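You operate a simulated robot arm through the tools that you are given. There is no shell and no other tool. Be economical: measure what you need, move in short steps, check, and stop when the job is done.

You run a simulated robot arm. Do the job below in one go: nothing can be reset, and whatever is moved stays where it is left.

TASK
Open the right drawer of the long workbench, take the blue wax block on the top of the long table and put it away in the inside of the right workbench drawer, then shut the drawer. Then take the cork block from the top of the long table and put it on the green sign. Then stack the ski brake labelled "95" from the top of the long table on top of the ski brake that says "72". Do these in the order given.

It is judged by the outcome, as a careful person would: the job done as asked, and still so three seconds after it is handed in. It fails if anything else is knocked over, pushed out of place, dropped, spilled or broken.

THE ROBOT
A 7-joint arm with a two-finger parallel gripper on a trunk, on a base that drives. Base frame: it is fixed to the floor where the robot stands at the start and does not move with it; the origin is under the middle of the robot, x ahead of it, y to its left, z up. Lengths are in mm, angles in degrees, forces in N, time in s.
Its first joint turns from -166.0 to 166.0 degrees. Places, roughly: blue wax block [-2750, -1250, 750]; cork block [-2750, -1250, 750]; green sign [-2500, -1500, 750]; inside of the right workbench drawer [800, -200, 600]; right drawer of the long workbench [800, -200, 700]; ski brake [-2750, -1500, 750]. Payload 3.43 kg.
The tool frame sits at the grasp point between the pads (the TCP): z along the fingers, y along the line on which they close. The tips reach 30 mm beyond it. The gripper opens to 94 mm. The fingers are 28 mm wide and 10 mm thick; the gripper's body (50 by 96 mm) begins 55 mm behind the TCP.
Orientation is that of the tool frame in the base frame, as a unit quaternion [w, x, y, z]. With the fingers straight down and closing along the base's y, the tool's x points along the base's -x, its y along +y and its z along -z.

THE INTERFACE
- The arm moves only by the tool jog_arm. Its argument "moves" is a list of rows, each a list of 3 entries, a list of its own where there are three numbers: the turn, a rotation vector about the tool's x, y, z in units of 45 degrees (1.0 is 45 degrees), then the shift along the tool's x, y, z in units of 500 mm (1.0 is 500 mm), then the opening, from 0 (shut) to 1 (fully open). In form: [[[wx, wy, wz], [dx, dy, dz], hand], ...]. A call has 1 to 12 rows; each row is the pose to reach, as a shift and turn from the pose commanded when the call began, along the tool's axes at that moment. A call with a number of a shift or a turn outside -1 to 1 is refused whole. Each row takes 0.2 s and may step no farther than 50 mm and 8.6 degrees from the row before; otherwise, or with a gripper value out of range, the whole call is refused. Where a pose cannot be reached the arm comes as near as it can. A force on the tool above 40 N (or 10 N above the force at the start of the call, whichever is more), or a blocked arm, ends the call early, and 0.2 s more pass. Each finger travels about 45 mm/s and halts on what it meets, pressing with about 20 N; the grip force reading is that of the motor and also rises with nothing between the fingers. The clock runs only during rows and for 0.2 s after the last one: add rows that repeat a pose to give the fingers time. The reply holds the time, the measured pose of the TCP, the force on the tool along the base axes, the opening and the grip force, in the units named above and with some noise, with the torque about the TCP (base axes, N m) and any sound that the robot's microphone picked up.
- Cameras (640 x 400 px; columns grow to the right, rows downward): "scene" is now at [18.4, 205.2, 1367.9]; the picture's right is [-0.32, -0.95, 0.00], its down [-0.70, 0.24, -0.67] and it looks along [0.63, -0.22, -0.74] (base axes); focal length 294 px, centre (320, 200). "wrist" rides on the gripper at [76, 14, -103] in the tool frame; the picture's right is [-0.18, 0.98, 0.00], its down [-0.75, -0.14, -0.64] and it looks along [-0.63, -0.12, 0.77] (tool axes); focal length 243 px, centre (320, 200). There is no depth. A picture from a camera that has moved, and an enlarged one, comes with that camera's place and axes in the base frame and with its lens.
- snapshot(camera): a new picture of that camera. No time passes.
- drive_base(legs): drives the robot by 1 to 6 legs, each [ahead, turn to the left] in mm and degrees, along the robot's own axes; the way and the turn of a leg run together, so that a leg with both is an arc; at most 1500 mm and 180 degrees a leg. The arm and the cameras ride along, it lands a little off, and it stops where it bumps. It gives what a move gives.
- pan_tilt(pan, tilt): turns the head with the scene camera to pan (to the left, within 120 degrees either way) and tilt (down, from -29 to 69), counted from straight ahead of the robot. It gives what a move gives.
- close_up(camera, box): a new picture of the part [left, top, right, bottom] of that camera's present view, enlarged. No time passes.
- job_done(): hands the job in; it is judged then, once.

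Work in short steps. Places have to be worked out from the pictures, the camera data and where the tool is seen: move nearer, look again, correct. Check each grasp and each placing, and mend what went wrong. You have 165 turns and 108 pictures in all, those below and enlarged ones among them. Open the gripper and draw the arm clear of the work before you hand the job in, unless the task says otherwise; then end with one line.

The tools are called after "Call:" as name(argument=value, ...) on one line, values as JSON. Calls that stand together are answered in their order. jog_arm: Moves the arm, as the interface text tells. Its arguments: {"type":"object","properties":{"moves":{"type":"array"}},"required":["moves"]} The other tools are called the same way: drive_base (legs) drives the base; pan_tilt (pan, tilt) turns the head that bears the scene camera; snapshot (camera) takes a picture; close_up (camera, box) takes an enlarged picture of a part of a camera's view; job_done () hands the job in.

At the start:

```text
t: 0.0
eef_pos: [497.9, -91.3, 898.5]
tool_rot: [0.0, -0.003, 1.0, 0.0]
force: [0.5, 0.2, 1.0]
wrist_torque: [-0.03, -0.01, 0.04]
opening: 94.0
finger_force: 0.1
robot x, y, heading: [0.1, -3.6, 0.3]
head pan, tilt: [-19.0, 47.9]
```

scene: 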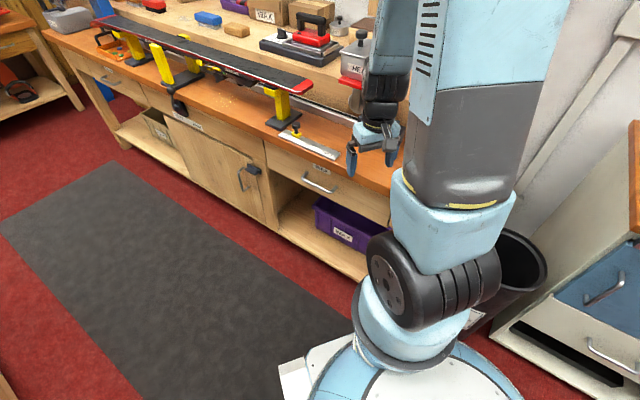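
wrist: 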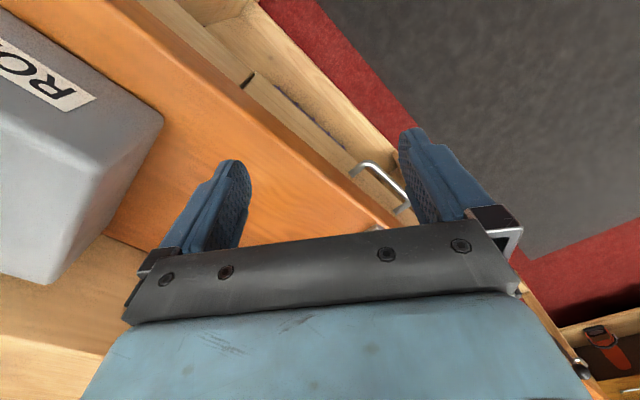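

The drawer handle appears near [660,-20,695], with the bench front slanted about 40° to my x axis. I'll take a closer look before moving.

Call:
close_up(camera="scene", box=[240, 100, 420, 260])

Call:
close_up(camera="wrist", box=[230, 60, 470, 260])

```text
2.50 times, centred on (330, 180) of scene
camera zoom: at [18.4, 205.2, 1367.9], right [-0.32, -0.95, 0.0], down [-0.7, 0.24, -0.67], along [0.63, -0.22, -0.74], focal length 734 px, centre (295, 250)
```

zoom: 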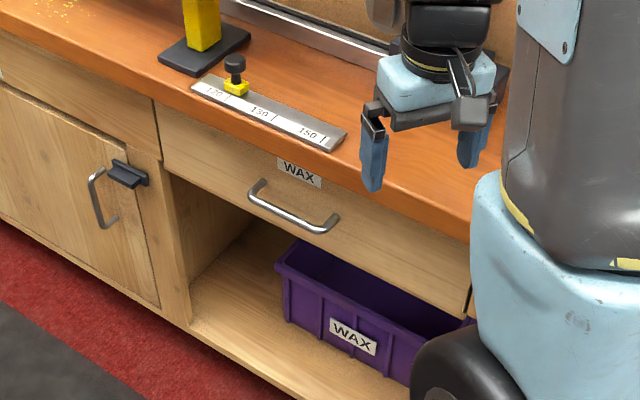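

```text
2.00 times, centred on (350, 160) of wrist
camera zoom: at [422.5, -77.5, 1001.1], right [0.18, 0.98, 0.0], down [0.75, -0.14, 0.64], along [0.63, -0.12, -0.77], focal length 485 px, centre (260, 280)
```

zoom: 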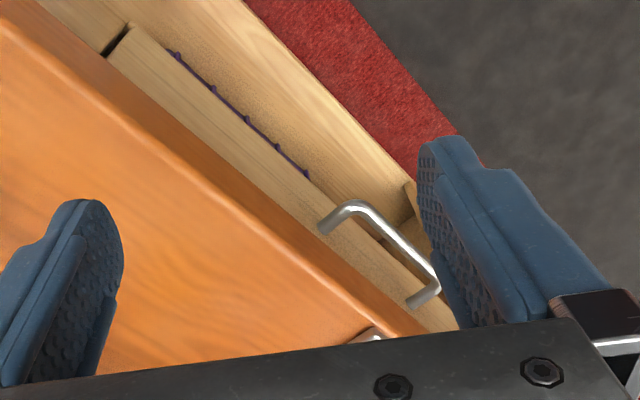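

The handle bar triangulates to about [681,-11,666], running along (0.77,0.63), so the drawer pulls toward (-0.63,0.77). I back the tool off and begin turning it so the fingers point at the drawer and close vertically.

Call:
jog_arm(moves=[[[0.106, -0.038, -0.038], [0.017, 0.067, 0.017], 1], [[0.213, -0.076, -0.076], [0.033, 0.133, 0.033], 1], [[0.319, -0.114, -0.114], [0.05, 0.2, 0.05], 1], [[0.425, -0.152, -0.152], [0.067, 0.267, 0.067], 1], [[0.532, -0.19, -0.19], [0.083, 0.333, 0.083], 1], [[0.638, -0.228, -0.228], [0.1, 0.4, 0.1], 1]])

```text
t: 1.4
eef_pos: [476.4, 130.8, 854.2]
tool_rot: [0.088, -0.09, 0.961, -0.247]
force: [0.1, -0.6, 0.0]
wrist_torque: [0.05, 0.05, -0.03]
opening: 94.0
finger_force: 0.2
out of reach, approached as far as the arm can: row 1, 2, 3, 4, 5, 6
robot x, y, heading: [1.6, -3.1, -0.1]
head pan, tilt: [-19.0, 47.9]
```

The arm is cramped this close in, so I'll want to back up. First I look behind to both sides.

Call:
pan_tilt(pan=120, tilt=25)

Call:
snapshot(camera="scene")

Call:
pan_tilt(pan=-120, tilt=25)

Call:
snapshot(camera="scene")

```text
t: 3.6
eef_pos: [477.3, 131.6, 854.4]
tool_rot: [0.088, -0.09, 0.961, -0.247]
force: [0.1, 0.7, -0.1]
wrist_torque: [0.01, -0.01, -0.01]
opening: 94.0
finger_force: 0.1
robot x, y, heading: [1.0, -4.4, 0.4]
head pan, tilt: [120.0, 25.0]
```

```text
103 pictures are left
camera scene: at [-102.3, 310.6, 1402.6], right [0.87, 0.5, 0.0], down [0.21, -0.37, -0.91], along [-0.45, 0.78, -0.42], focal length 294 px, centre (320, 200)
```

scene: 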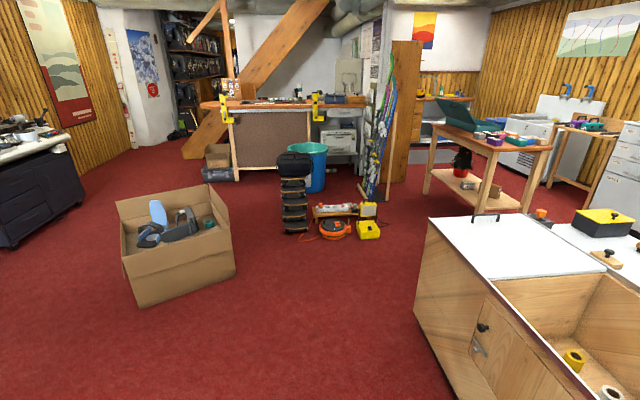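

```text
t: 7.0
eef_pos: [477.1, 131.0, 854.4]
tool_rot: [0.088, -0.089, 0.961, -0.247]
force: [-0.4, -1.6, -0.3]
wrist_torque: [0.01, 0.01, -0.01]
opening: 94.1
finger_force: 0.1
robot x, y, heading: [-1.7, -4.8, 0.0]
head pan, tilt: [-120.0, 25.0]
```

```text
102 pictures are left
camera scene: at [-102.3, 151.0, 1402.6], right [-0.87, 0.5, 0.0], down [0.21, 0.37, -0.91], along [-0.45, -0.79, -0.42], focal length 294 px, centre (320, 200)
```

scene: 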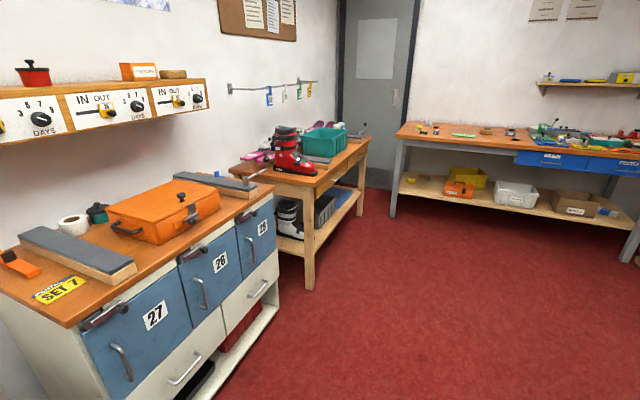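

The space behind is clear. I back up 200 mm and point the head at the drawer.

Call:
drive_base(legs=[[-200, 0]])

Call:
pan_tilt(pan=-10, tilt=42)

```text
t: 8.6
eef_pos: [276.4, 132.1, 853.9]
tool_rot: [0.088, -0.091, 0.96, -0.248]
force: [0.4, -0.1, 1.3]
wrist_torque: [0.01, -0.03, -0.01]
opening: 94.2
finger_force: 0.0
robot x, y, heading: [-199.5, -3.0, 0.3]
head pan, tilt: [-120.0, 25.0]
```

```text
t: 10.5
eef_pos: [276.2, 132.7, 854.5]
tool_rot: [0.088, -0.092, 0.96, -0.248]
force: [0.3, 0.2, 0.7]
wrist_torque: [-0.01, 0.01, 0.02]
opening: 94.1
finger_force: 0.1
robot x, y, heading: [-196.8, -4.5, 0.5]
head pan, tilt: [-10.0, 42.0]
```

I continue the turn by another third while moving out over the free space in front of the drawer.

Call:
jog_arm(moves=[[[0.106, -0.038, -0.038], [-0.057, 0.006, 0.024], 1], [[0.213, -0.076, -0.076], [-0.115, 0.012, 0.048], 1], [[0.319, -0.114, -0.114], [-0.172, 0.018, 0.073], 1], [[0.425, -0.152, -0.152], [-0.23, 0.025, 0.097], 1], [[0.532, -0.19, -0.19], [-0.287, 0.031, 0.121], 1], [[0.638, -0.228, -0.228], [-0.344, 0.037, 0.145], 1]])

```text
t: 11.9
eef_pos: [453.2, 153.8, 802.4]
tool_rot: [0.172, -0.173, 0.846, -0.475]
force: [-0.4, 0.4, -0.2]
wrist_torque: [0.05, 0.01, 0.01]
opening: 94.2
finger_force: 0.0
robot x, y, heading: [-202.1, -1.2, 0.4]
head pan, tilt: [-10.0, 42.0]
```

Tracking well. Final third of the turn, moving to about 130 mm in front of the handle.

Call:
jog_arm(moves=[[[0.106, -0.038, -0.038], [-0.028, 0.021, 0.06], 1], [[0.213, -0.076, -0.076], [-0.055, 0.043, 0.119], 1], [[0.319, -0.114, -0.114], [-0.083, 0.064, 0.179], 1], [[0.425, -0.152, -0.152], [-0.111, 0.085, 0.239], 1], [[0.532, -0.19, -0.19], [-0.138, 0.107, 0.298], 1], [[0.638, -0.228, -0.228], [-0.166, 0.128, 0.358], 1]])

Call:
snapshot(camera="scene")

Call:
snapshot(camera="wrist")

```text
t: 13.3
eef_pos: [603.6, 88.7, 670.1]
tool_rot: [-0.24, 0.241, -0.665, 0.665]
force: [-0.5, -0.4, 0.6]
wrist_torque: [0.01, 0.0, 0.02]
opening: 94.1
finger_force: 0.1
robot x, y, heading: [-197.8, -2.3, 0.3]
head pan, tilt: [-10.0, 42.0]
```

```text
101 pictures are left
camera scene: at [-174.6, 216.1, 1376.3], right [-0.17, -0.99, 0.0], down [-0.66, 0.11, -0.74], along [0.73, -0.13, -0.67], focal length 294 px, centre (320, 200)
```

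scene: 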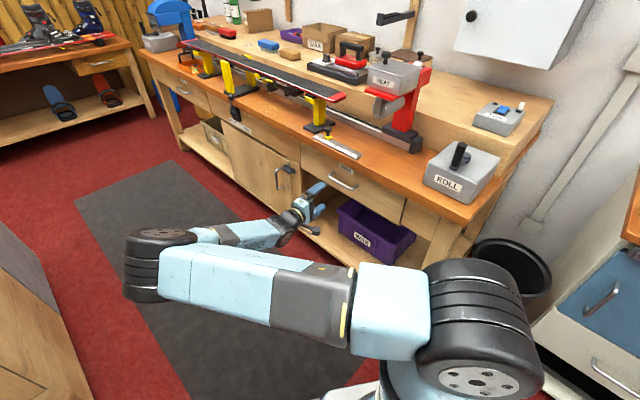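

```text
100 pictures are left
camera wrist: at [478.7, 117.5, 655.9], right [0.14, 0.12, -0.98], down [0.17, 0.98, 0.14], along [0.98, -0.19, 0.12], focal length 243 px, centre (320, 200)
```

wrist: 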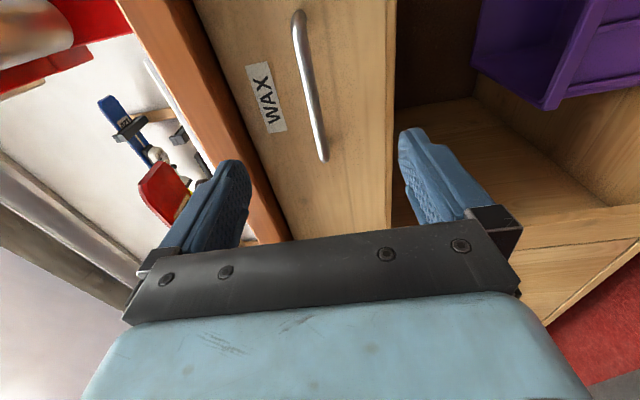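

The handle sits between the fingers in the wrist view; bar centre refined to about [676,-14,675], 125 mm ahead along the tool. I advance 112 mm, with small corrections, fingers open.

Call:
jog_arm(moves=[[[0, 0, 0], [0.006, -0.003, 0.07], 1], [[0, 0, 0], [0.012, -0.006, 0.14], 1], [[0, 0, 0], [0.018, -0.009, 0.19], 1], [[0, 0, 0], [0.018, -0.009, 0.224], 1]])

Call:
snapshot(camera="wrist")

```text
t: 14.3
eef_pos: [665.1, -3.8, 674.8]
tool_rot: [-0.241, 0.241, -0.664, 0.665]
force: [0.5, 0.4, 0.5]
wrist_torque: [-0.01, 0.0, 0.01]
opening: 94.0
finger_force: 0.1
robot x, y, heading: [-198.2, -2.4, 0.4]
head pan, tilt: [-10.0, 42.0]
```

```text
99 pictures are left
camera wrist: at [541.2, 27.0, 661.5], right [0.14, 0.12, -0.98], down [0.17, 0.98, 0.14], along [0.98, -0.19, 0.12], focal length 243 px, centre (320, 200)
```

wrist: 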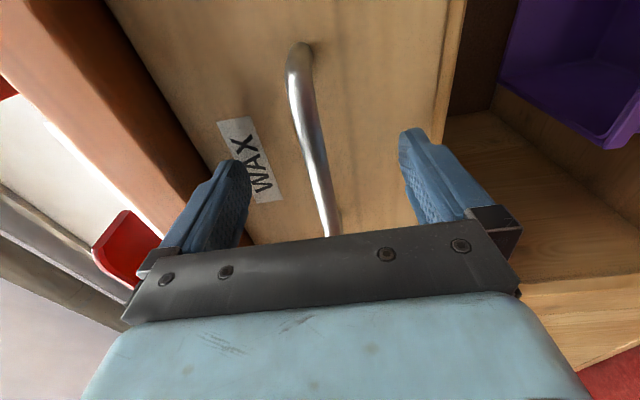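

The bar is centred between the fingers. I close on it.

Call:
jog_arm(moves=[[[0, 0, 0], [0, 0, 0], 0], [[0, 0, 0], [0, 0, 0], 0], [[0, 0, 0], [0, 0, 0], 0], [[0, 0, 0], [0, 0, 0], 0], [[0, 0, 0], [0, 0, 0], 0], [[0, 0, 0], [0, 0, 0], 0], [[0, 0, 0], [0, 0, 0], 0]])

Call:
snapshot(camera="wrist")

```text
t: 15.9
eef_pos: [665.4, -1.6, 675.2]
tool_rot: [-0.241, 0.241, -0.665, 0.665]
force: [-10.1, 8.2, -6.1]
wrist_torque: [0.09, -0.02, -0.14]
opening: 14.1
finger_force: 44.7
robot x, y, heading: [-194.0, -4.1, 0.5]
head pan, tilt: [-10.0, 42.0]
```

```text
98 pictures are left
camera wrist: at [540.7, 27.6, 661.1], right [0.14, 0.12, -0.98], down [0.17, 0.98, 0.14], along [0.98, -0.19, 0.12], focal length 243 px, centre (320, 200)
```

wrist: 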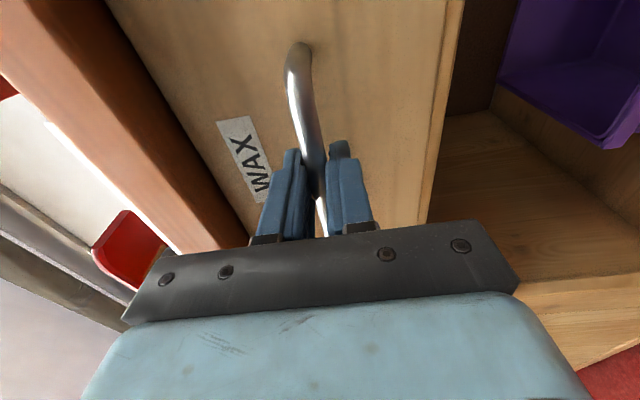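

The bar (14 mm) is gripped. I pull back 100 mm along the drawer's normal and check.

Call:
jog_arm(moves=[[[0, 0, 0], [0, 0, -0.04], 0], [[0, 0, 0], [0, 0, -0.08], 0], [[0, 0, 0], [0, 0, -0.12], 0], [[0, 0, 0], [0, 0, -0.16], 0], [[0, 0, 0], [0, 0, -0.2], 0]])

Call:
snapshot(camera="scene")

```text
t: 16.9
eef_pos: [617.8, 58.6, 675.1]
tool_rot: [0.242, -0.244, 0.666, -0.662]
force: [5.1, 4.0, -12.7]
wrist_torque: [0.23, -0.14, 0.64]
opening: 11.6
finger_force: 44.9
robot x, y, heading: [-198.1, -0.7, 0.4]
head pan, tilt: [-10.0, 42.0]
stopped in row 5: the force on the tool passed its limit at 46 N (the readings are from after the stop); the commanded pose is now the measured one
```

```text
97 pictures are left
camera scene: at [-173.4, 216.3, 1376.2], right [-0.17, -0.99, 0.0], down [-0.66, 0.11, -0.74], along [0.73, -0.13, -0.67], focal length 294 px, centre (320, 200)
```

scene: 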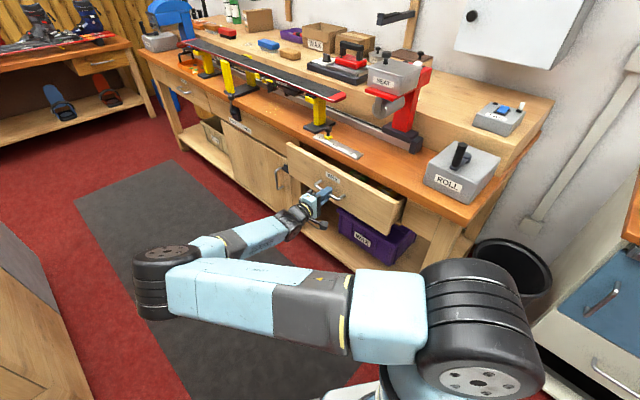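

The drawer is sliding, about 77 mm open so far. I continue in smaller steps.

Call:
jog_arm(moves=[[[0, 0, 0], [0, 0, -0.016], 0], [[0, 0, 0], [0, 0, -0.036], 0], [[0, 0, 0], [0, 0, -0.056], 0], [[0, 0, 0], [0, 0, -0.076], 0], [[0, 0, 0], [0, 0, -0.096], 0], [[0, 0, 0], [0, 0, -0.116], 0], [[0, 0, 0], [0, 0, -0.136], 0], [[0, 0, 0], [0, 0, -0.156], 0], [[0, 0, 0], [0, 0, -0.176], 0], [[0, 0, 0], [0, 0, -0.196], 0]])

Call:
snapshot(camera="wrist")

```text
t: 17.9
eef_pos: [598.1, 87.4, 675.3]
tool_rot: [0.243, -0.246, 0.666, -0.661]
force: [2.3, 2.7, -12.7]
wrist_torque: [0.27, -0.13, 1.17]
opening: 12.0
finger_force: 44.8
robot x, y, heading: [-198.8, -4.6, 0.4]
head pan, tilt: [-10.0, 42.0]
stopped in row 4: the force on the tool passed its limit at 41 N (the readings are from after the stop); the commanded pose is now the measured one
```

```text
96 pictures are left
camera wrist: at [473.4, 115.8, 661.9], right [0.13, 0.13, -0.98], down [0.16, 0.98, 0.15], along [0.98, -0.18, 0.11], focal length 243 px, centre (320, 200)
```

wrist: 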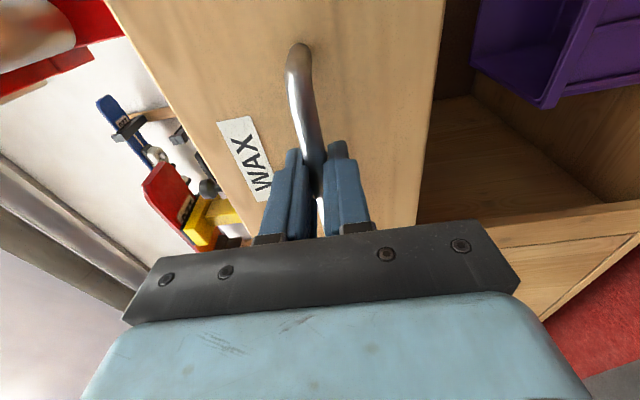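

The measured drawer path runs along (-0.60,0.80), a few degrees off my pull direction, so side force builds up. I correct the pull direction and ease slightly downward.

Call:
jog_arm(moves=[[[0, 0, 0], [-0.001, 0.003, -0.016], 0], [[0, 0, 0], [-0.002, 0.003, -0.036], 0], [[0, 0, 0], [-0.003, 0.003, -0.056], 0], [[0, 0, 0], [-0.004, 0.003, -0.076], 0], [[0, 0, 0], [-0.006, 0.003, -0.096], 0], [[0, 0, 0], [-0.007, 0.003, -0.116], 0], [[0, 0, 0], [-0.008, 0.003, -0.136], 0], [[0, 0, 0], [-0.009, 0.003, -0.156], 0], [[0, 0, 0], [-0.01, 0.003, -0.176], 0], [[0, 0, 0], [-0.011, 0.003, -0.196], 0]])

```text
t: 20.1
eef_pos: [539.6, 163.1, 674.6]
tool_rot: [0.243, -0.245, 0.665, -0.662]
force: [-0.8, 1.2, -3.6]
wrist_torque: [0.04, 0.01, 1.05]
opening: 11.8
finger_force: 44.8
robot x, y, heading: [-195.4, -6.1, 0.5]
head pan, tilt: [-10.0, 42.0]
stopped in row 10: the force on the tool passed its limit at 40 N (the readings are from after the stop); the commanded pose is now the measured one
```

It is now about 207 mm out. I look at the opening before deciding whether that is enough.

Call:
snapshot(camera="scene")

```text
95 pictures are left
camera scene: at [-174.1, 216.2, 1376.2], right [-0.17, -0.99, 0.0], down [-0.66, 0.11, -0.74], along [0.73, -0.13, -0.67], focal length 294 px, centre (320, 200)
```

scene: 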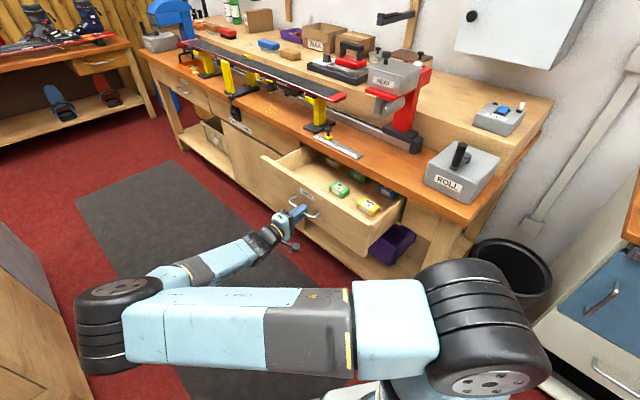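

The drawer is well open, with free room on its left side. I release the handle and back away.

Call:
jog_arm(moves=[[[0, 0, 0], [0, 0, 0], 1], [[0, 0, 0], [0, 0, 0], 1], [[0, 0, 0], [0, 0, 0], 1], [[0, 0, 0], [0, 0, 0], 1], [[0, 0, 0], [0, 0, -0.04], 1], [[0, 0, 0], [0, 0, -0.1], 1], [[0, 0, 0], [0, 0, -0.18], 1], [[0, 0, 0], [0, 0, -0.24], 1]])

Call:
snapshot(camera="scene")

```text
t: 21.9
eef_pos: [463.4, 254.5, 675.8]
tool_rot: [0.244, -0.244, 0.666, -0.661]
force: [1.2, -0.2, -0.2]
wrist_torque: [-0.01, 0.01, 0.0]
opening: 93.9
finger_force: 0.2
robot x, y, heading: [-197.1, -5.3, 0.2]
head pan, tilt: [-10.0, 42.0]
```

```text
94 pictures are left
camera scene: at [-174.0, 216.2, 1376.3], right [-0.17, -0.99, 0.0], down [-0.66, 0.11, -0.74], along [0.73, -0.13, -0.67], focal length 294 px, centre (320, 200)
```

scene: 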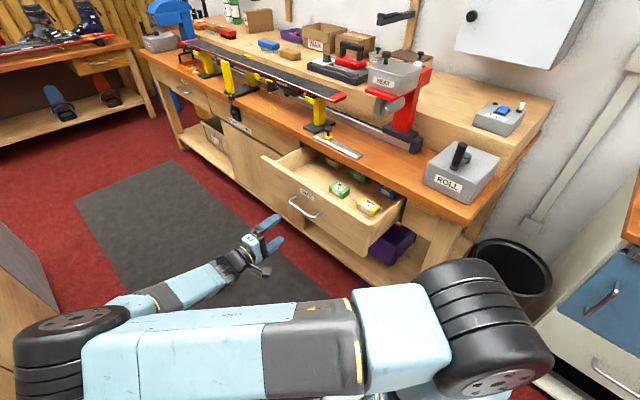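

The drawer stays open and the handle is free. Now I rotate the tool back toward pointing down while lifting it.

Call:
jog_arm(moves=[[[-0.106, 0.038, 0.038], [0.015, -0.05, -0.013], 1], [[-0.213, 0.076, 0.076], [0.03, -0.1, -0.026], 1], [[-0.319, 0.114, 0.114], [0.045, -0.15, -0.039], 1], [[-0.425, 0.152, 0.152], [0.06, -0.2, -0.052], 1], [[-0.532, 0.19, 0.19], [0.075, -0.25, -0.065], 1], [[-0.638, 0.228, 0.228], [0.09, -0.3, -0.078], 1]])

```text
t: 23.2
eef_pos: [402.5, 253.2, 826.5]
tool_rot: [0.173, -0.178, 0.846, -0.472]
force: [0.3, 0.0, -0.5]
wrist_torque: [-0.02, -0.03, -0.03]
opening: 94.1
finger_force: 0.0
robot x, y, heading: [-200.0, -1.3, 0.1]
head pan, tilt: [-10.0, 42.0]
```

Next third of the turn, moving inward and up.

Call:
jog_arm(moves=[[[-0.106, 0.038, 0.038], [0.019, -0.047, 0.024], 1], [[-0.213, 0.076, 0.076], [0.039, -0.095, 0.048], 1], [[-0.319, 0.114, 0.114], [0.058, -0.142, 0.072], 1], [[-0.425, 0.152, 0.152], [0.077, -0.19, 0.097], 1], [[-0.532, 0.19, 0.19], [0.097, -0.237, 0.121], 1], [[-0.638, 0.228, 0.228], [0.116, -0.285, 0.145], 1]])

```text
t: 24.6
eef_pos: [404.4, 104.1, 906.3]
tool_rot: [0.09, -0.096, 0.961, -0.244]
force: [0.6, -0.2, -0.1]
wrist_torque: [-0.04, 0.0, -0.04]
opening: 94.1
finger_force: 0.1
robot x, y, heading: [-198.2, -6.4, 0.5]
head pan, tilt: [-10.0, 42.0]
```

Last third of the turn, to tool pointing straight down.

Call:
jog_arm(moves=[[[-0.106, 0.038, 0.038], [0.023, -0.027, 0.012], 1], [[-0.213, 0.076, 0.076], [0.047, -0.053, 0.023], 1], [[-0.319, 0.114, 0.114], [0.07, -0.08, 0.035], 1], [[-0.425, 0.152, 0.152], [0.093, -0.107, 0.047], 1], [[-0.532, 0.19, 0.19], [0.117, -0.133, 0.058], 1], [[-0.638, 0.228, 0.228], [0.14, -0.16, 0.07], 1]])

Call:
pan_tilt(pan=-120, tilt=15)

Call:
close_up(camera="scene", box=[380, 80, 640, 240])

```text
t: 26.1
eef_pos: [354.6, 1.6, 906.1]
tool_rot: [-0.001, -0.01, 1.0, 0.003]
force: [-0.6, -0.4, -0.7]
wrist_torque: [-0.02, 0.03, 0.02]
opening: 93.9
finger_force: 0.0
robot x, y, heading: [-194.1, -2.0, 0.2]
head pan, tilt: [-10.0, 42.0]
```

```text
t: 27.9
eef_pos: [354.3, 1.5, 906.5]
tool_rot: [-0.001, -0.009, 1.0, 0.002]
force: [-1.0, -0.3, -0.2]
wrist_torque: [0.0, 0.01, -0.02]
opening: 94.2
finger_force: 0.0
robot x, y, heading: [-194.7, -0.8, 0.1]
head pan, tilt: [-120.0, 15.0]
```

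```text
2.46 times, centred on (510, 160) of scene
camera zoom: at [-302.8, 149.0, 1418.8], right [-0.87, 0.49, 0.0], down [0.13, 0.23, -0.97], along [-0.48, -0.84, -0.26], focal length 723 px, centre (-148, 298)
```

zoom: 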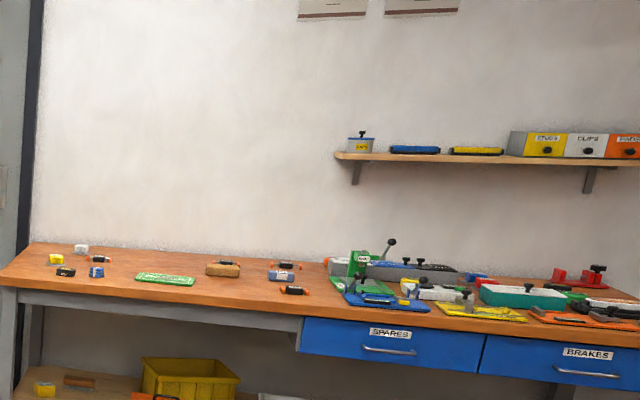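

The left half of the long table holds wax blocks, the green sign, the cork block and ski brakes. I back away from the bench before turning so the arm doesn't sweep over it, then drive to about 1 m from the table, facing it.

Call:
drive_base(legs=[[-600, 0], [0, -136.6], [1220, 0], [0, -6.2]])

Call:
pan_tilt(pan=0, tilt=35)

Call:
snapshot(camera="scene")

```text
t: 34.3
eef_pos: [-448.6, -438.1, 905.9]
tool_rot: [0.0, 0.427, 0.904, 0.003]
force: [-0.3, 0.9, 0.7]
wrist_torque: [0.04, 0.02, 0.0]
opening: 93.9
finger_force: 0.1
robot x, y, heading: [-751.1, 31.2, -53.4]
head pan, tilt: [-120.0, 15.0]
stopped in leg 2: the robot was blocked; the commanded pose is now the measured one
```

```text
t: 36.3
eef_pos: [-447.8, -438.8, 907.3]
tool_rot: [0.001, 0.428, 0.904, 0.003]
force: [0.1, 0.4, 0.7]
wrist_torque: [0.0, -0.01, 0.01]
opening: 94.1
finger_force: 0.1
robot x, y, heading: [-752.5, 30.8, -53.3]
head pan, tilt: [0.0, 35.0]
```

```text
92 pictures are left
camera scene: at [-543.7, 146.4, 1386.8], right [-0.8, -0.6, 0.0], down [-0.34, 0.46, -0.82], along [0.49, -0.66, -0.57], focal length 294 px, centre (320, 200)
```

scene: 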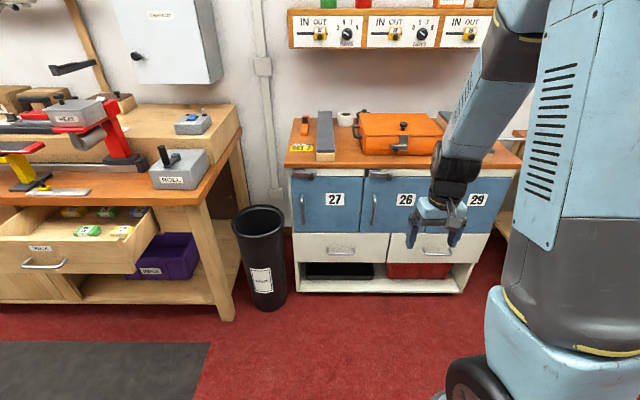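

The turn was blocked near [-751,31]. I look round to find what touched.

Call:
pan_tilt(pan=-110, tilt=50)

Call:
snapshot(camera="scene")

Call:
pan_tilt(pan=110, tilt=50)

Call:
snapshot(camera="scene")

```text
t: 38.2
eef_pos: [-447.5, -438.6, 907.4]
tool_rot: [0.0, 0.428, 0.904, 0.003]
force: [-0.1, -0.1, 0.4]
wrist_torque: [0.01, 0.04, 0.05]
opening: 93.7
finger_force: 0.2
robot x, y, heading: [-750.9, 30.8, -53.3]
head pan, tilt: [-110.0, 50.0]
```

```text
91 pictures are left
camera scene: at [-670.0, 195.0, 1365.1], right [-0.29, 0.96, 0.0], down [0.73, 0.22, -0.64], along [-0.62, -0.18, -0.77], focal length 294 px, centre (320, 200)
```

scene: 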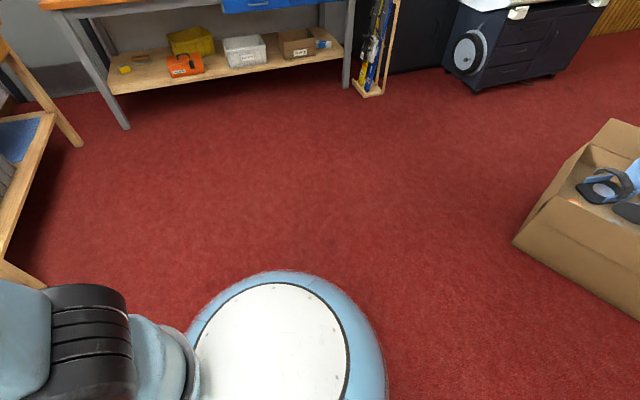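

```text
t: 41.3
eef_pos: [-448.3, -439.2, 906.6]
tool_rot: [0.001, 0.427, 0.904, 0.003]
force: [0.3, 0.3, 0.4]
wrist_torque: [-0.02, 0.0, -0.02]
opening: 94.1
finger_force: 0.1
robot x, y, heading: [-752.6, 30.2, -53.3]
head pan, tilt: [110.0, 50.0]
```

```text
90 pictures are left
camera scene: at [-553.9, 281.4, 1365.1], right [0.83, -0.55, 0.0], down [-0.42, -0.64, -0.64], along [0.35, 0.54, -0.77], focal length 294 px, centre (320, 200)
```

scene: 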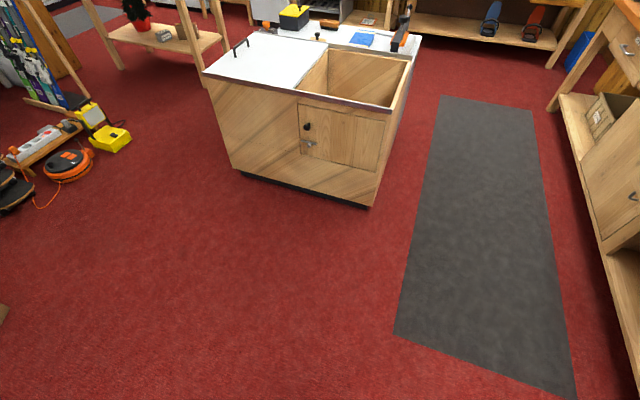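

Nothing visible is near the base or arm. I retry a small part of the turn and watch the result.

Call:
drive_base(legs=[[0, -30]])

```text
t: 43.4
eef_pos: [-719.3, -524.7, 907.1]
tool_rot: [0.0, 0.643, 0.766, 0.002]
force: [0.3, 1.0, -1.0]
wrist_torque: [0.01, 0.0, -0.02]
opening: 94.0
finger_force: 0.1
robot x, y, heading: [-722.1, 36.6, -83.1]
head pan, tilt: [110.0, 50.0]
```

It turns now. I continue turning toward the table in pieces.

Call:
drive_base(legs=[[0, -27], [0, -27.5]])

Call:
pan_tilt(pan=0, tilt=25)

Call:
snapshot(camera="scene")

```text
t: 46.7
eef_pos: [-1167.2, -313.4, 907.6]
tool_rot: [0.001, 0.915, 0.404, 0.003]
force: [0.4, 0.1, -0.2]
wrist_torque: [-0.03, 0.0, 0.03]
opening: 94.2
finger_force: 0.1
robot x, y, heading: [-678.0, -11.3, -137.6]
head pan, tilt: [110.0, 50.0]
stopped in leg 2: the robot was blocked; the commanded pose is now the measured one
```

```text
t: 48.6
eef_pos: [-1166.4, -313.2, 907.9]
tool_rot: [0.002, 0.914, 0.405, 0.003]
force: [0.6, 0.0, 0.6]
wrist_torque: [0.03, -0.02, 0.03]
opening: 94.2
finger_force: 0.1
robot x, y, heading: [-679.8, -9.0, -137.3]
head pan, tilt: [0.0, 25.0]
```

```text
89 pictures are left
camera scene: at [-540.6, -207.8, 1402.5], right [-0.68, 0.74, 0.0], down [0.31, 0.29, -0.91], along [-0.67, -0.61, -0.42], focal length 294 px, centre (320, 200)
```

scene: 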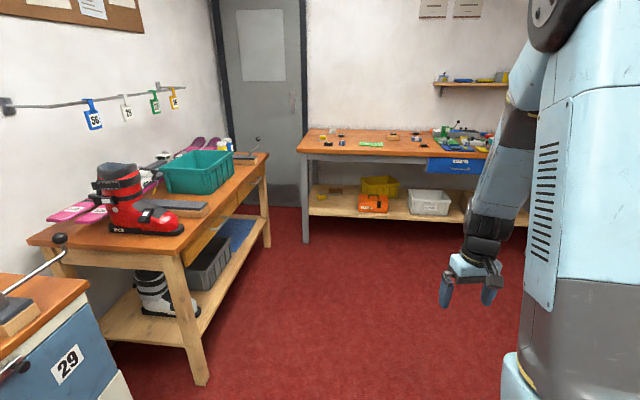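

Heading is now about -138°, and the tool position agrees with the picture. The path ahead is clear, so I drive toward the table.

Call:
drive_base(legs=[[0, -3], [1150, 0]])

Call:
pan_tilt(pan=0, tilt=30)

Call:
snapshot(camera="scene")

```text
t: 54.9
eef_pos: [-2058.4, -1013.5, 907.3]
tool_rot: [0.001, 0.925, 0.38, 0.003]
force: [-0.5, -0.5, 0.7]
wrist_torque: [0.0, 0.01, -0.01]
opening: 94.1
finger_force: 0.0
robot x, y, heading: [-1554.1, -735.5, -140.4]
head pan, tilt: [0.0, 25.0]
```

```text
t: 55.6
eef_pos: [-2057.1, -1013.3, 908.6]
tool_rot: [0.001, 0.925, 0.38, 0.003]
force: [-0.5, -0.3, -0.5]
wrist_torque: [0.04, -0.01, 0.0]
opening: 93.9
finger_force: 0.0
robot x, y, heading: [-1553.1, -743.2, -140.5]
head pan, tilt: [0.0, 30.0]
```

```text
88 pictures are left
camera scene: at [-1426.0, -939.1, 1394.6], right [-0.64, 0.77, 0.0], down [0.38, 0.32, -0.87], along [-0.67, -0.55, -0.5], focal length 294 px, centre (320, 200)
```

scene: 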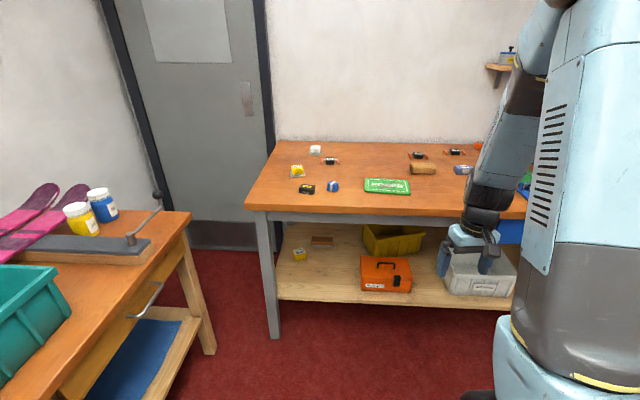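

Now I zoom in on the table top.

Call:
close_up(camera="scene", box=[270, 130, 400, 211])

Call:
close_up(camera="scene", box=[360, 130, 490, 211])

```text
4.92 times, centred on (335, 170) of scene
camera zoom: at [-1426.0, -939.1, 1394.6], right [-0.64, 0.77, 0.0], down [0.38, 0.32, -0.87], along [-0.67, -0.55, -0.5], focal length 1446 px, centre (246, 345)
```

zoom: 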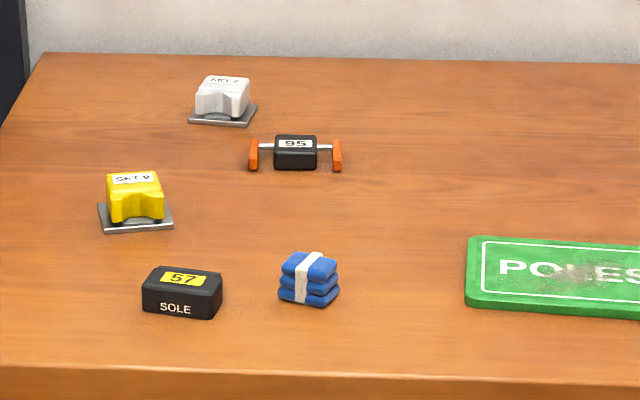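

```text
4.92 times, centred on (425, 170) of scene
camera zoom: at [-1426.0, -939.1, 1394.6], right [-0.64, 0.77, 0.0], down [0.38, 0.32, -0.87], along [-0.67, -0.55, -0.5], focal length 1446 px, centre (-197, 345)
```

zoom: 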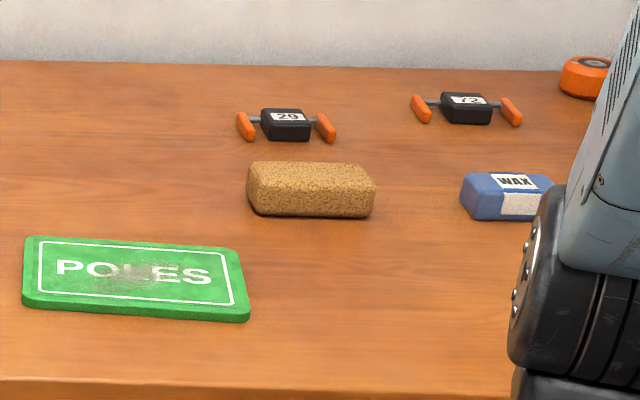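

Found them: blue "WAX" block right of the cork, brakes "95" (left), "29" and "72" (back right), green POLES sign at the front. The table edge runs along (-0.6,0.8). I approach to about 450 mm from the edge, facing it.

Call:
drive_base(legs=[[0, -21.5], [620, 0], [0, 18.9]])

Call:
pan_tilt(pan=-15, tilt=40)

Call:
snapshot(camera="scene")

Call:
snapshot(camera="wrist")

```text
t: 59.9
eef_pos: [-2658.2, -1000.7, 906.3]
tool_rot: [0.002, 0.978, 0.208, 0.009]
force: [-0.7, -0.7, 0.4]
wrist_torque: [-0.02, 0.02, -0.01]
opening: 93.7
finger_force: 0.1
robot x, y, heading: [-2094.0, -920.4, -162.9]
head pan, tilt: [0.0, 30.0]
stopped in leg 2: the force on the tool passed its limit at 47 N (the readings are from after the stop); the commanded pose is now the measured one
```

```text
t: 60.7
eef_pos: [-2658.4, -999.6, 907.4]
tool_rot: [0.003, 0.978, 0.208, 0.008]
force: [-0.5, 1.3, 0.2]
wrist_torque: [-0.02, 0.01, 0.02]
opening: 93.9
finger_force: 0.1
robot x, y, heading: [-2092.5, -922.0, -162.6]
head pan, tilt: [-15.0, 40.0]
```

```text
85 pictures are left
camera scene: at [-2050.0, -1132.9, 1379.3], right [-0.04, 1.0, 0.0], down [0.64, 0.03, -0.77], along [-0.77, -0.03, -0.64], focal length 294 px, centre (320, 200)
```

scene: 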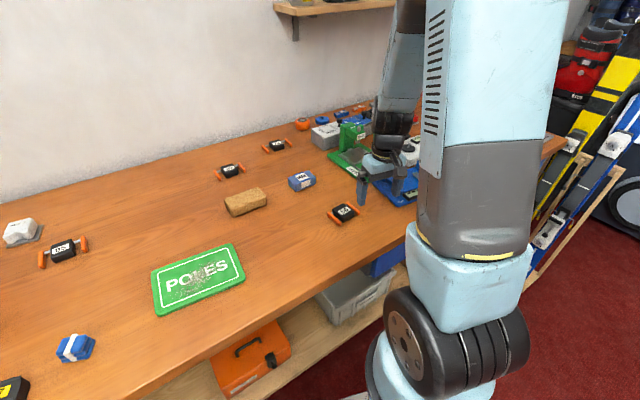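

```text
84 pictures are left
camera wrist: at [-2584.3, -982.7, 1010.9], right [0.23, -0.97, 0.01], down [-0.76, -0.18, 0.63], along [-0.61, -0.15, -0.78], focal length 243 px, centre (320, 200)
```

wrist: 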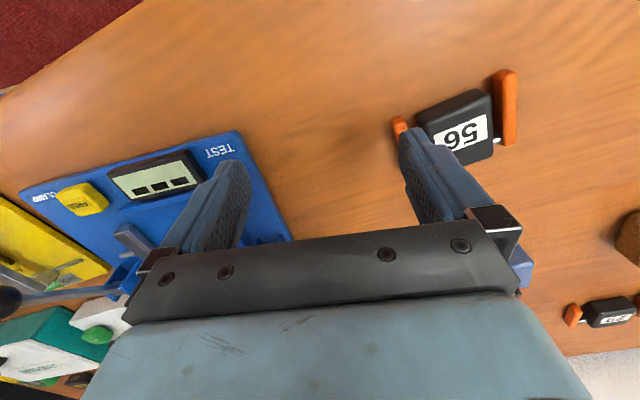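

The tool met a force near the TEST device on the table. I look closely for contact and check nothing shifted.

Call:
close_up(camera="scene", box=[290, 90, 450, 220])

Call:
close_up(camera="wrist", box=[0, 110, 320, 310])

```text
3.08 times, centred on (370, 155) of scene
camera zoom: at [-2050.0, -1132.9, 1379.3], right [-0.04, 1.0, 0.0], down [0.64, 0.03, -0.77], along [-0.77, -0.03, -0.64], focal length 904 px, centre (166, 338)
```

zoom: 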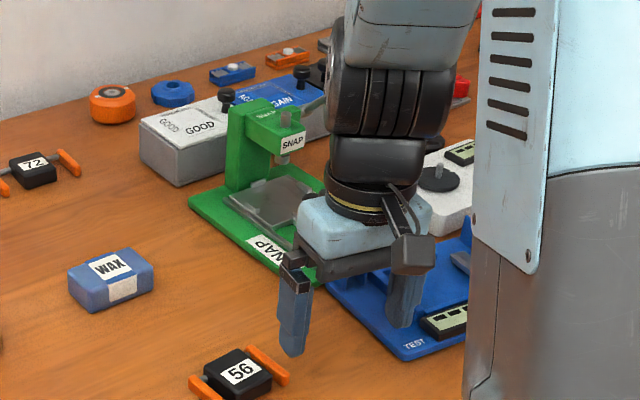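

```text
2.00 times, centred on (160, 210) of wrist
camera zoom: at [-2584.3, -982.7, 1010.9], right [0.23, -0.97, 0.01], down [-0.76, -0.18, 0.63], along [-0.61, -0.15, -0.78], focal length 485 px, centre (640, 180)
```

zoom: 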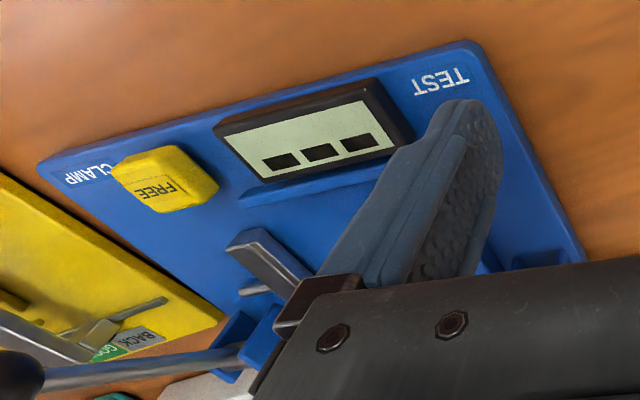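

The hand seems to have touched the TEST device's lever. I back straight out the way I came, then re-check the device.

Call:
drive_base(legs=[[-250, 0]])

Call:
pan_tilt(pan=0, tilt=35)

Call:
snapshot(camera="scene")

Call:
snapshot(camera="wrist")

```text
t: 62.5
eef_pos: [-2417.3, -931.1, 908.4]
tool_rot: [0.004, 0.977, 0.213, 0.007]
force: [-0.9, -0.2, 0.9]
wrist_torque: [0.0, 0.02, 0.01]
opening: 94.1
finger_force: 0.0
robot x, y, heading: [-1854.1, -847.1, -162.0]
head pan, tilt: [-15.0, 40.0]
```

```text
t: 63.3
eef_pos: [-2416.9, -932.5, 907.3]
tool_rot: [0.002, 0.977, 0.214, 0.008]
force: [0.3, -0.1, 0.3]
wrist_torque: [-0.02, 0.0, 0.02]
opening: 94.0
finger_force: 0.1
robot x, y, heading: [-1857.1, -844.4, -162.3]
head pan, tilt: [0.0, 35.0]
```

```text
81 pictures are left
camera scene: at [-1806.0, -1078.8, 1386.7], right [-0.31, 0.95, 0.0], down [0.55, 0.18, -0.82], along [-0.78, -0.25, -0.57], focal length 294 px, centre (320, 200)
```

scene: 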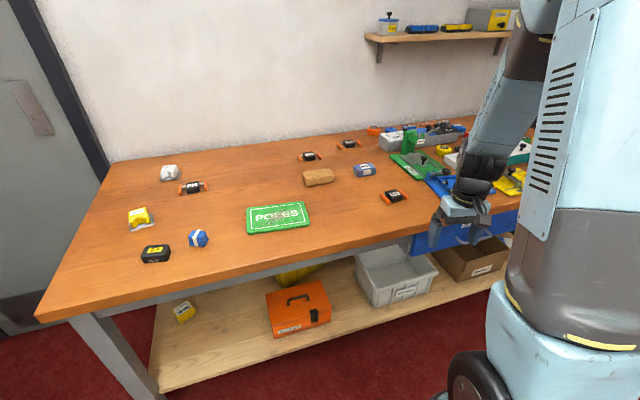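

```text
80 pictures are left
camera wrist: at [-2343.3, -912.7, 1011.3], right [0.24, -0.97, 0.01], down [-0.75, -0.19, 0.63], along [-0.61, -0.16, -0.78], focal length 243 px, centre (320, 200)
```

wrist: 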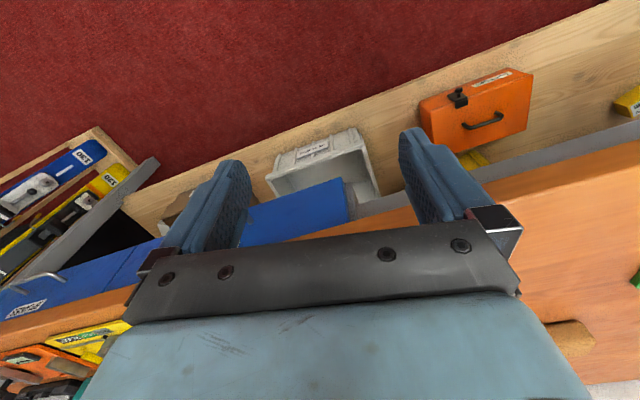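

Triangulating the "56" brake gives a table top near z≈838, higher than the listed rough value, so my clearance was too small. Nothing looks displaced. I raise the tool 90 mm, then approach and square up.

Call:
jog_arm(moves=[[[0, 0, 0], [0, 0, -0.06], 1], [[0, 0, 0], [0, 0, -0.12], 1], [[0, 0, 0], [0, 0, -0.18], 1]])

Call:
drive_base(legs=[[165, 0], [0, 19]])

Call:
pan_tilt(pan=-10, tilt=45)

Call:
snapshot(camera="scene")

Call:
snapshot(camera="wrist")

```text
t: 64.1
eef_pos: [-2418.8, -931.2, 998.2]
tool_rot: [0.004, 0.977, 0.215, 0.008]
force: [0.4, 0.2, -0.8]
wrist_torque: [0.03, -0.01, -0.01]
opening: 94.2
finger_force: 0.1
robot x, y, heading: [-1857.4, -846.6, -162.2]
head pan, tilt: [0.0, 35.0]
```

```text
t: 66.7
eef_pos: [-2511.0, -1162.2, 997.7]
tool_rot: [0.002, 0.927, 0.374, 0.008]
force: [0.5, -0.4, -0.4]
wrist_torque: [0.03, -0.02, 0.04]
opening: 94.0
finger_force: 0.1
robot x, y, heading: [-2018.0, -877.6, -143.0]
head pan, tilt: [0.0, 35.0]
```

```text
t: 67.4
eef_pos: [-2511.6, -1162.4, 997.8]
tool_rot: [0.002, 0.928, 0.373, 0.008]
force: [-0.2, 0.2, -0.2]
wrist_torque: [-0.01, 0.0, -0.01]
opening: 94.0
finger_force: 0.1
robot x, y, heading: [-2017.4, -878.0, -142.9]
head pan, tilt: [-10.0, 45.0]
```

```text
79 pictures are left
camera scene: at [-1900.4, -1067.1, 1372.0], right [-0.45, 0.89, 0.0], down [0.63, 0.32, -0.71], along [-0.63, -0.32, -0.71], focal length 294 px, centre (320, 200)
```

scene: 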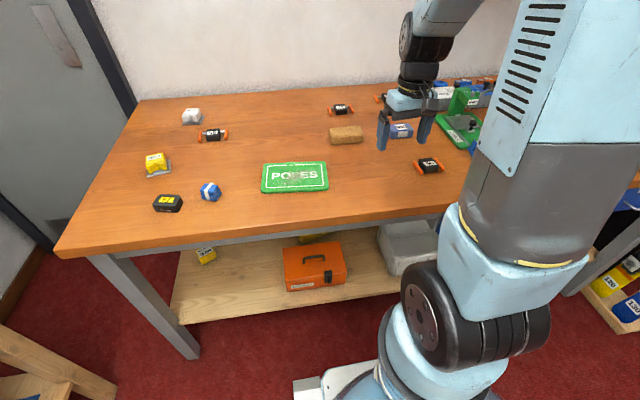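

```text
78 pictures are left
camera wrist: at [-2448.4, -1119.8, 1102.3], right [0.55, -0.84, 0.01], down [-0.65, -0.42, 0.63], along [-0.52, -0.35, -0.78], focal length 243 px, centre (320, 200)
```

wrist: 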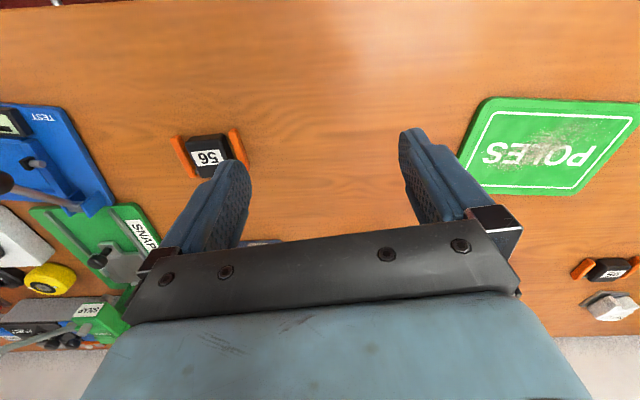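

Both views agree: sign ≈[-2418,-1410], wax ≈[-2757,-1214] with table top ≈838. I move the tool above the wax at TCP z≈960.

Call:
jog_arm(moves=[[[0, 0, 0], [-0.061, -0.038, 0], 1], [[0, 0, 0], [-0.122, -0.075, 0], 1], [[0, 0, 0], [-0.183, -0.113, 0], 1], [[0, 0, 0], [-0.243, -0.151, 0], 1], [[0, 0, 0], [-0.304, -0.189, 0.02], 1], [[0, 0, 0], [-0.365, -0.226, 0.05], 1], [[0, 0, 0], [-0.426, -0.264, 0.076], 1]])

Call:
snapshot(camera="wrist")

```text
t: 69.0
eef_pos: [-2754.1, -1215.2, 957.7]
tool_rot: [0.001, 0.927, 0.375, 0.008]
force: [0.6, 0.2, 0.2]
wrist_torque: [0.01, 0.02, -0.01]
opening: 93.9
finger_force: 0.0
robot x, y, heading: [-2019.9, -873.4, -143.0]
head pan, tilt: [-10.0, 45.0]
```

```text
77 pictures are left
camera wrist: at [-2690.9, -1172.9, 1060.7], right [0.55, -0.84, 0.01], down [-0.65, -0.42, 0.63], along [-0.52, -0.35, -0.78], focal length 243 px, centre (320, 200)
```

wrist: 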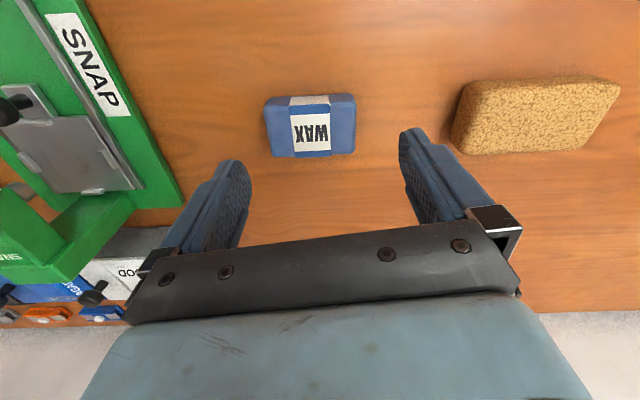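

The wax block is ~75×43×30 mm, centred near [-2764,-1212], long axis at -55°. I'll grip across its 75 mm length: yaw 8.6°, shift, and descend to just above it.

Call:
jog_arm(moves=[[[0, 0, 0.095], [-0.005, -0.009, 0.02], 1], [[0, 0, 0.19], [-0.01, -0.018, 0.04], 1], [[0, 0, 0.19], [-0.01, -0.018, 0.08], 1]])

Call:
snapshot(camera="wrist")

```text
t: 69.8
eef_pos: [-2764.5, -1211.8, 915.4]
tool_rot: [0.001, 0.953, 0.304, 0.009]
force: [-0.1, 1.1, 0.0]
wrist_torque: [-0.01, 0.03, -0.03]
opening: 93.8
finger_force: 0.0
robot x, y, heading: [-2022.7, -881.5, -142.8]
head pan, tilt: [-10.0, 45.0]
```

```text
76 pictures are left
camera wrist: at [-2695.4, -1179.8, 1019.1], right [0.42, -0.91, 0.0], down [-0.71, -0.32, 0.63], along [-0.57, -0.27, -0.78], focal length 243 px, centre (320, 200)
```

wrist: 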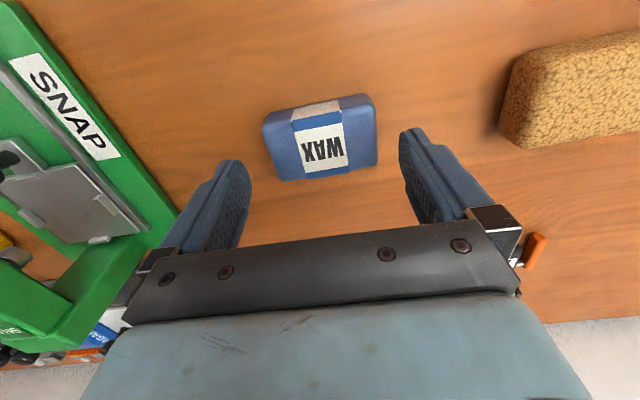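

Alignment is good (offset ≤3 mm). I descend to TCP z≈874 and close.

Call:
jog_arm(moves=[[[0, 0, 0], [0, 0.004, 0.04], 1], [[0, 0, 0], [0, 0.004, 0.082], 1], [[0, 0, 0], [0, 0.004, 0.082], 0.6], [[0, 0, 0], [0, 0.004, 0.082], 0.6], [[0, 0, 0], [0, 0.004, 0.082], 0.6], [[0, 0, 0], [0, 0.004, 0.082], 0.6]])

Call:
snapshot(camera="wrist")

```text
t: 71.2
eef_pos: [-2760.3, -1212.4, 874.9]
tool_rot: [0.001, 0.953, 0.304, 0.007]
force: [-2.4, -1.2, 11.5]
wrist_torque: [0.25, 0.22, 0.07]
opening: 74.6
finger_force: 19.7
robot x, y, heading: [-2021.1, -878.7, -143.1]
head pan, tilt: [-10.0, 45.0]
```

```text
75 pictures are left
camera wrist: at [-2691.9, -1181.3, 978.6], right [0.42, -0.91, 0.0], down [-0.71, -0.32, 0.63], along [-0.57, -0.27, -0.78], focal length 243 px, centre (320, 200)
```

wrist: 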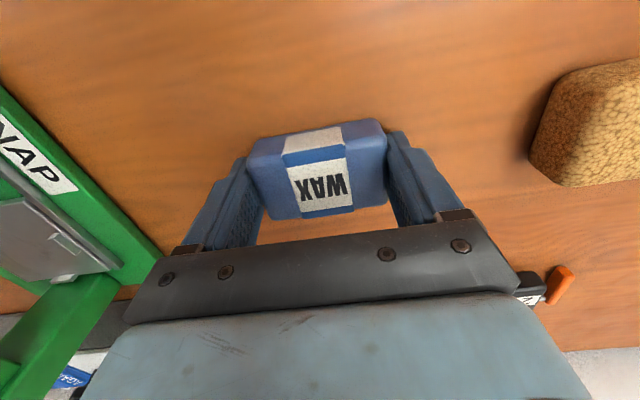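

The block is held (74.6 mm, ~20 N). I lift it straight up.

Call:
jog_arm(moves=[[[0, 0, 0], [0, 0, 0], 0], [[0, 0, 0], [0, 0, -0.02], 0], [[0, 0, 0], [0, 0, -0.08], 0], [[0, 0, 0], [0, 0, -0.16], 0], [[0, 0, 0], [0, 0, -0.24], 0]])

Call:
snapshot(camera="wrist")

```text
t: 72.4
eef_pos: [-2765.6, -1215.2, 995.5]
tool_rot: [0.0, 0.953, 0.304, 0.009]
force: [0.0, 0.8, -1.5]
wrist_torque: [0.04, 0.0, 0.05]
opening: 74.7
finger_force: 20.8
robot x, y, heading: [-2013.6, -872.2, -142.7]
head pan, tilt: [-10.0, 45.0]
```

```text
74 pictures are left
camera wrist: at [-2696.1, -1182.9, 1100.0], right [0.42, -0.91, 0.0], down [-0.71, -0.32, 0.63], along [-0.57, -0.27, -0.78], focal length 243 px, centre (320, 200)
```

wrist: 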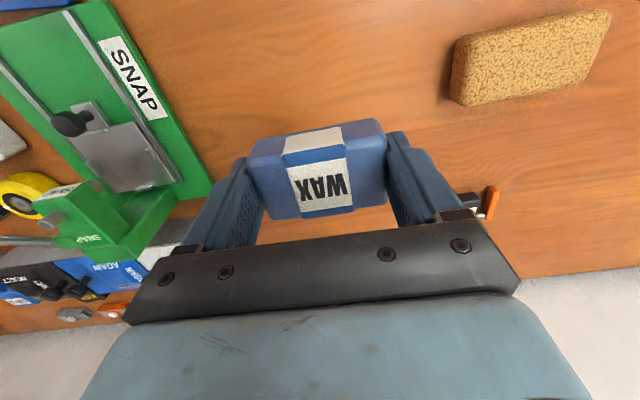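

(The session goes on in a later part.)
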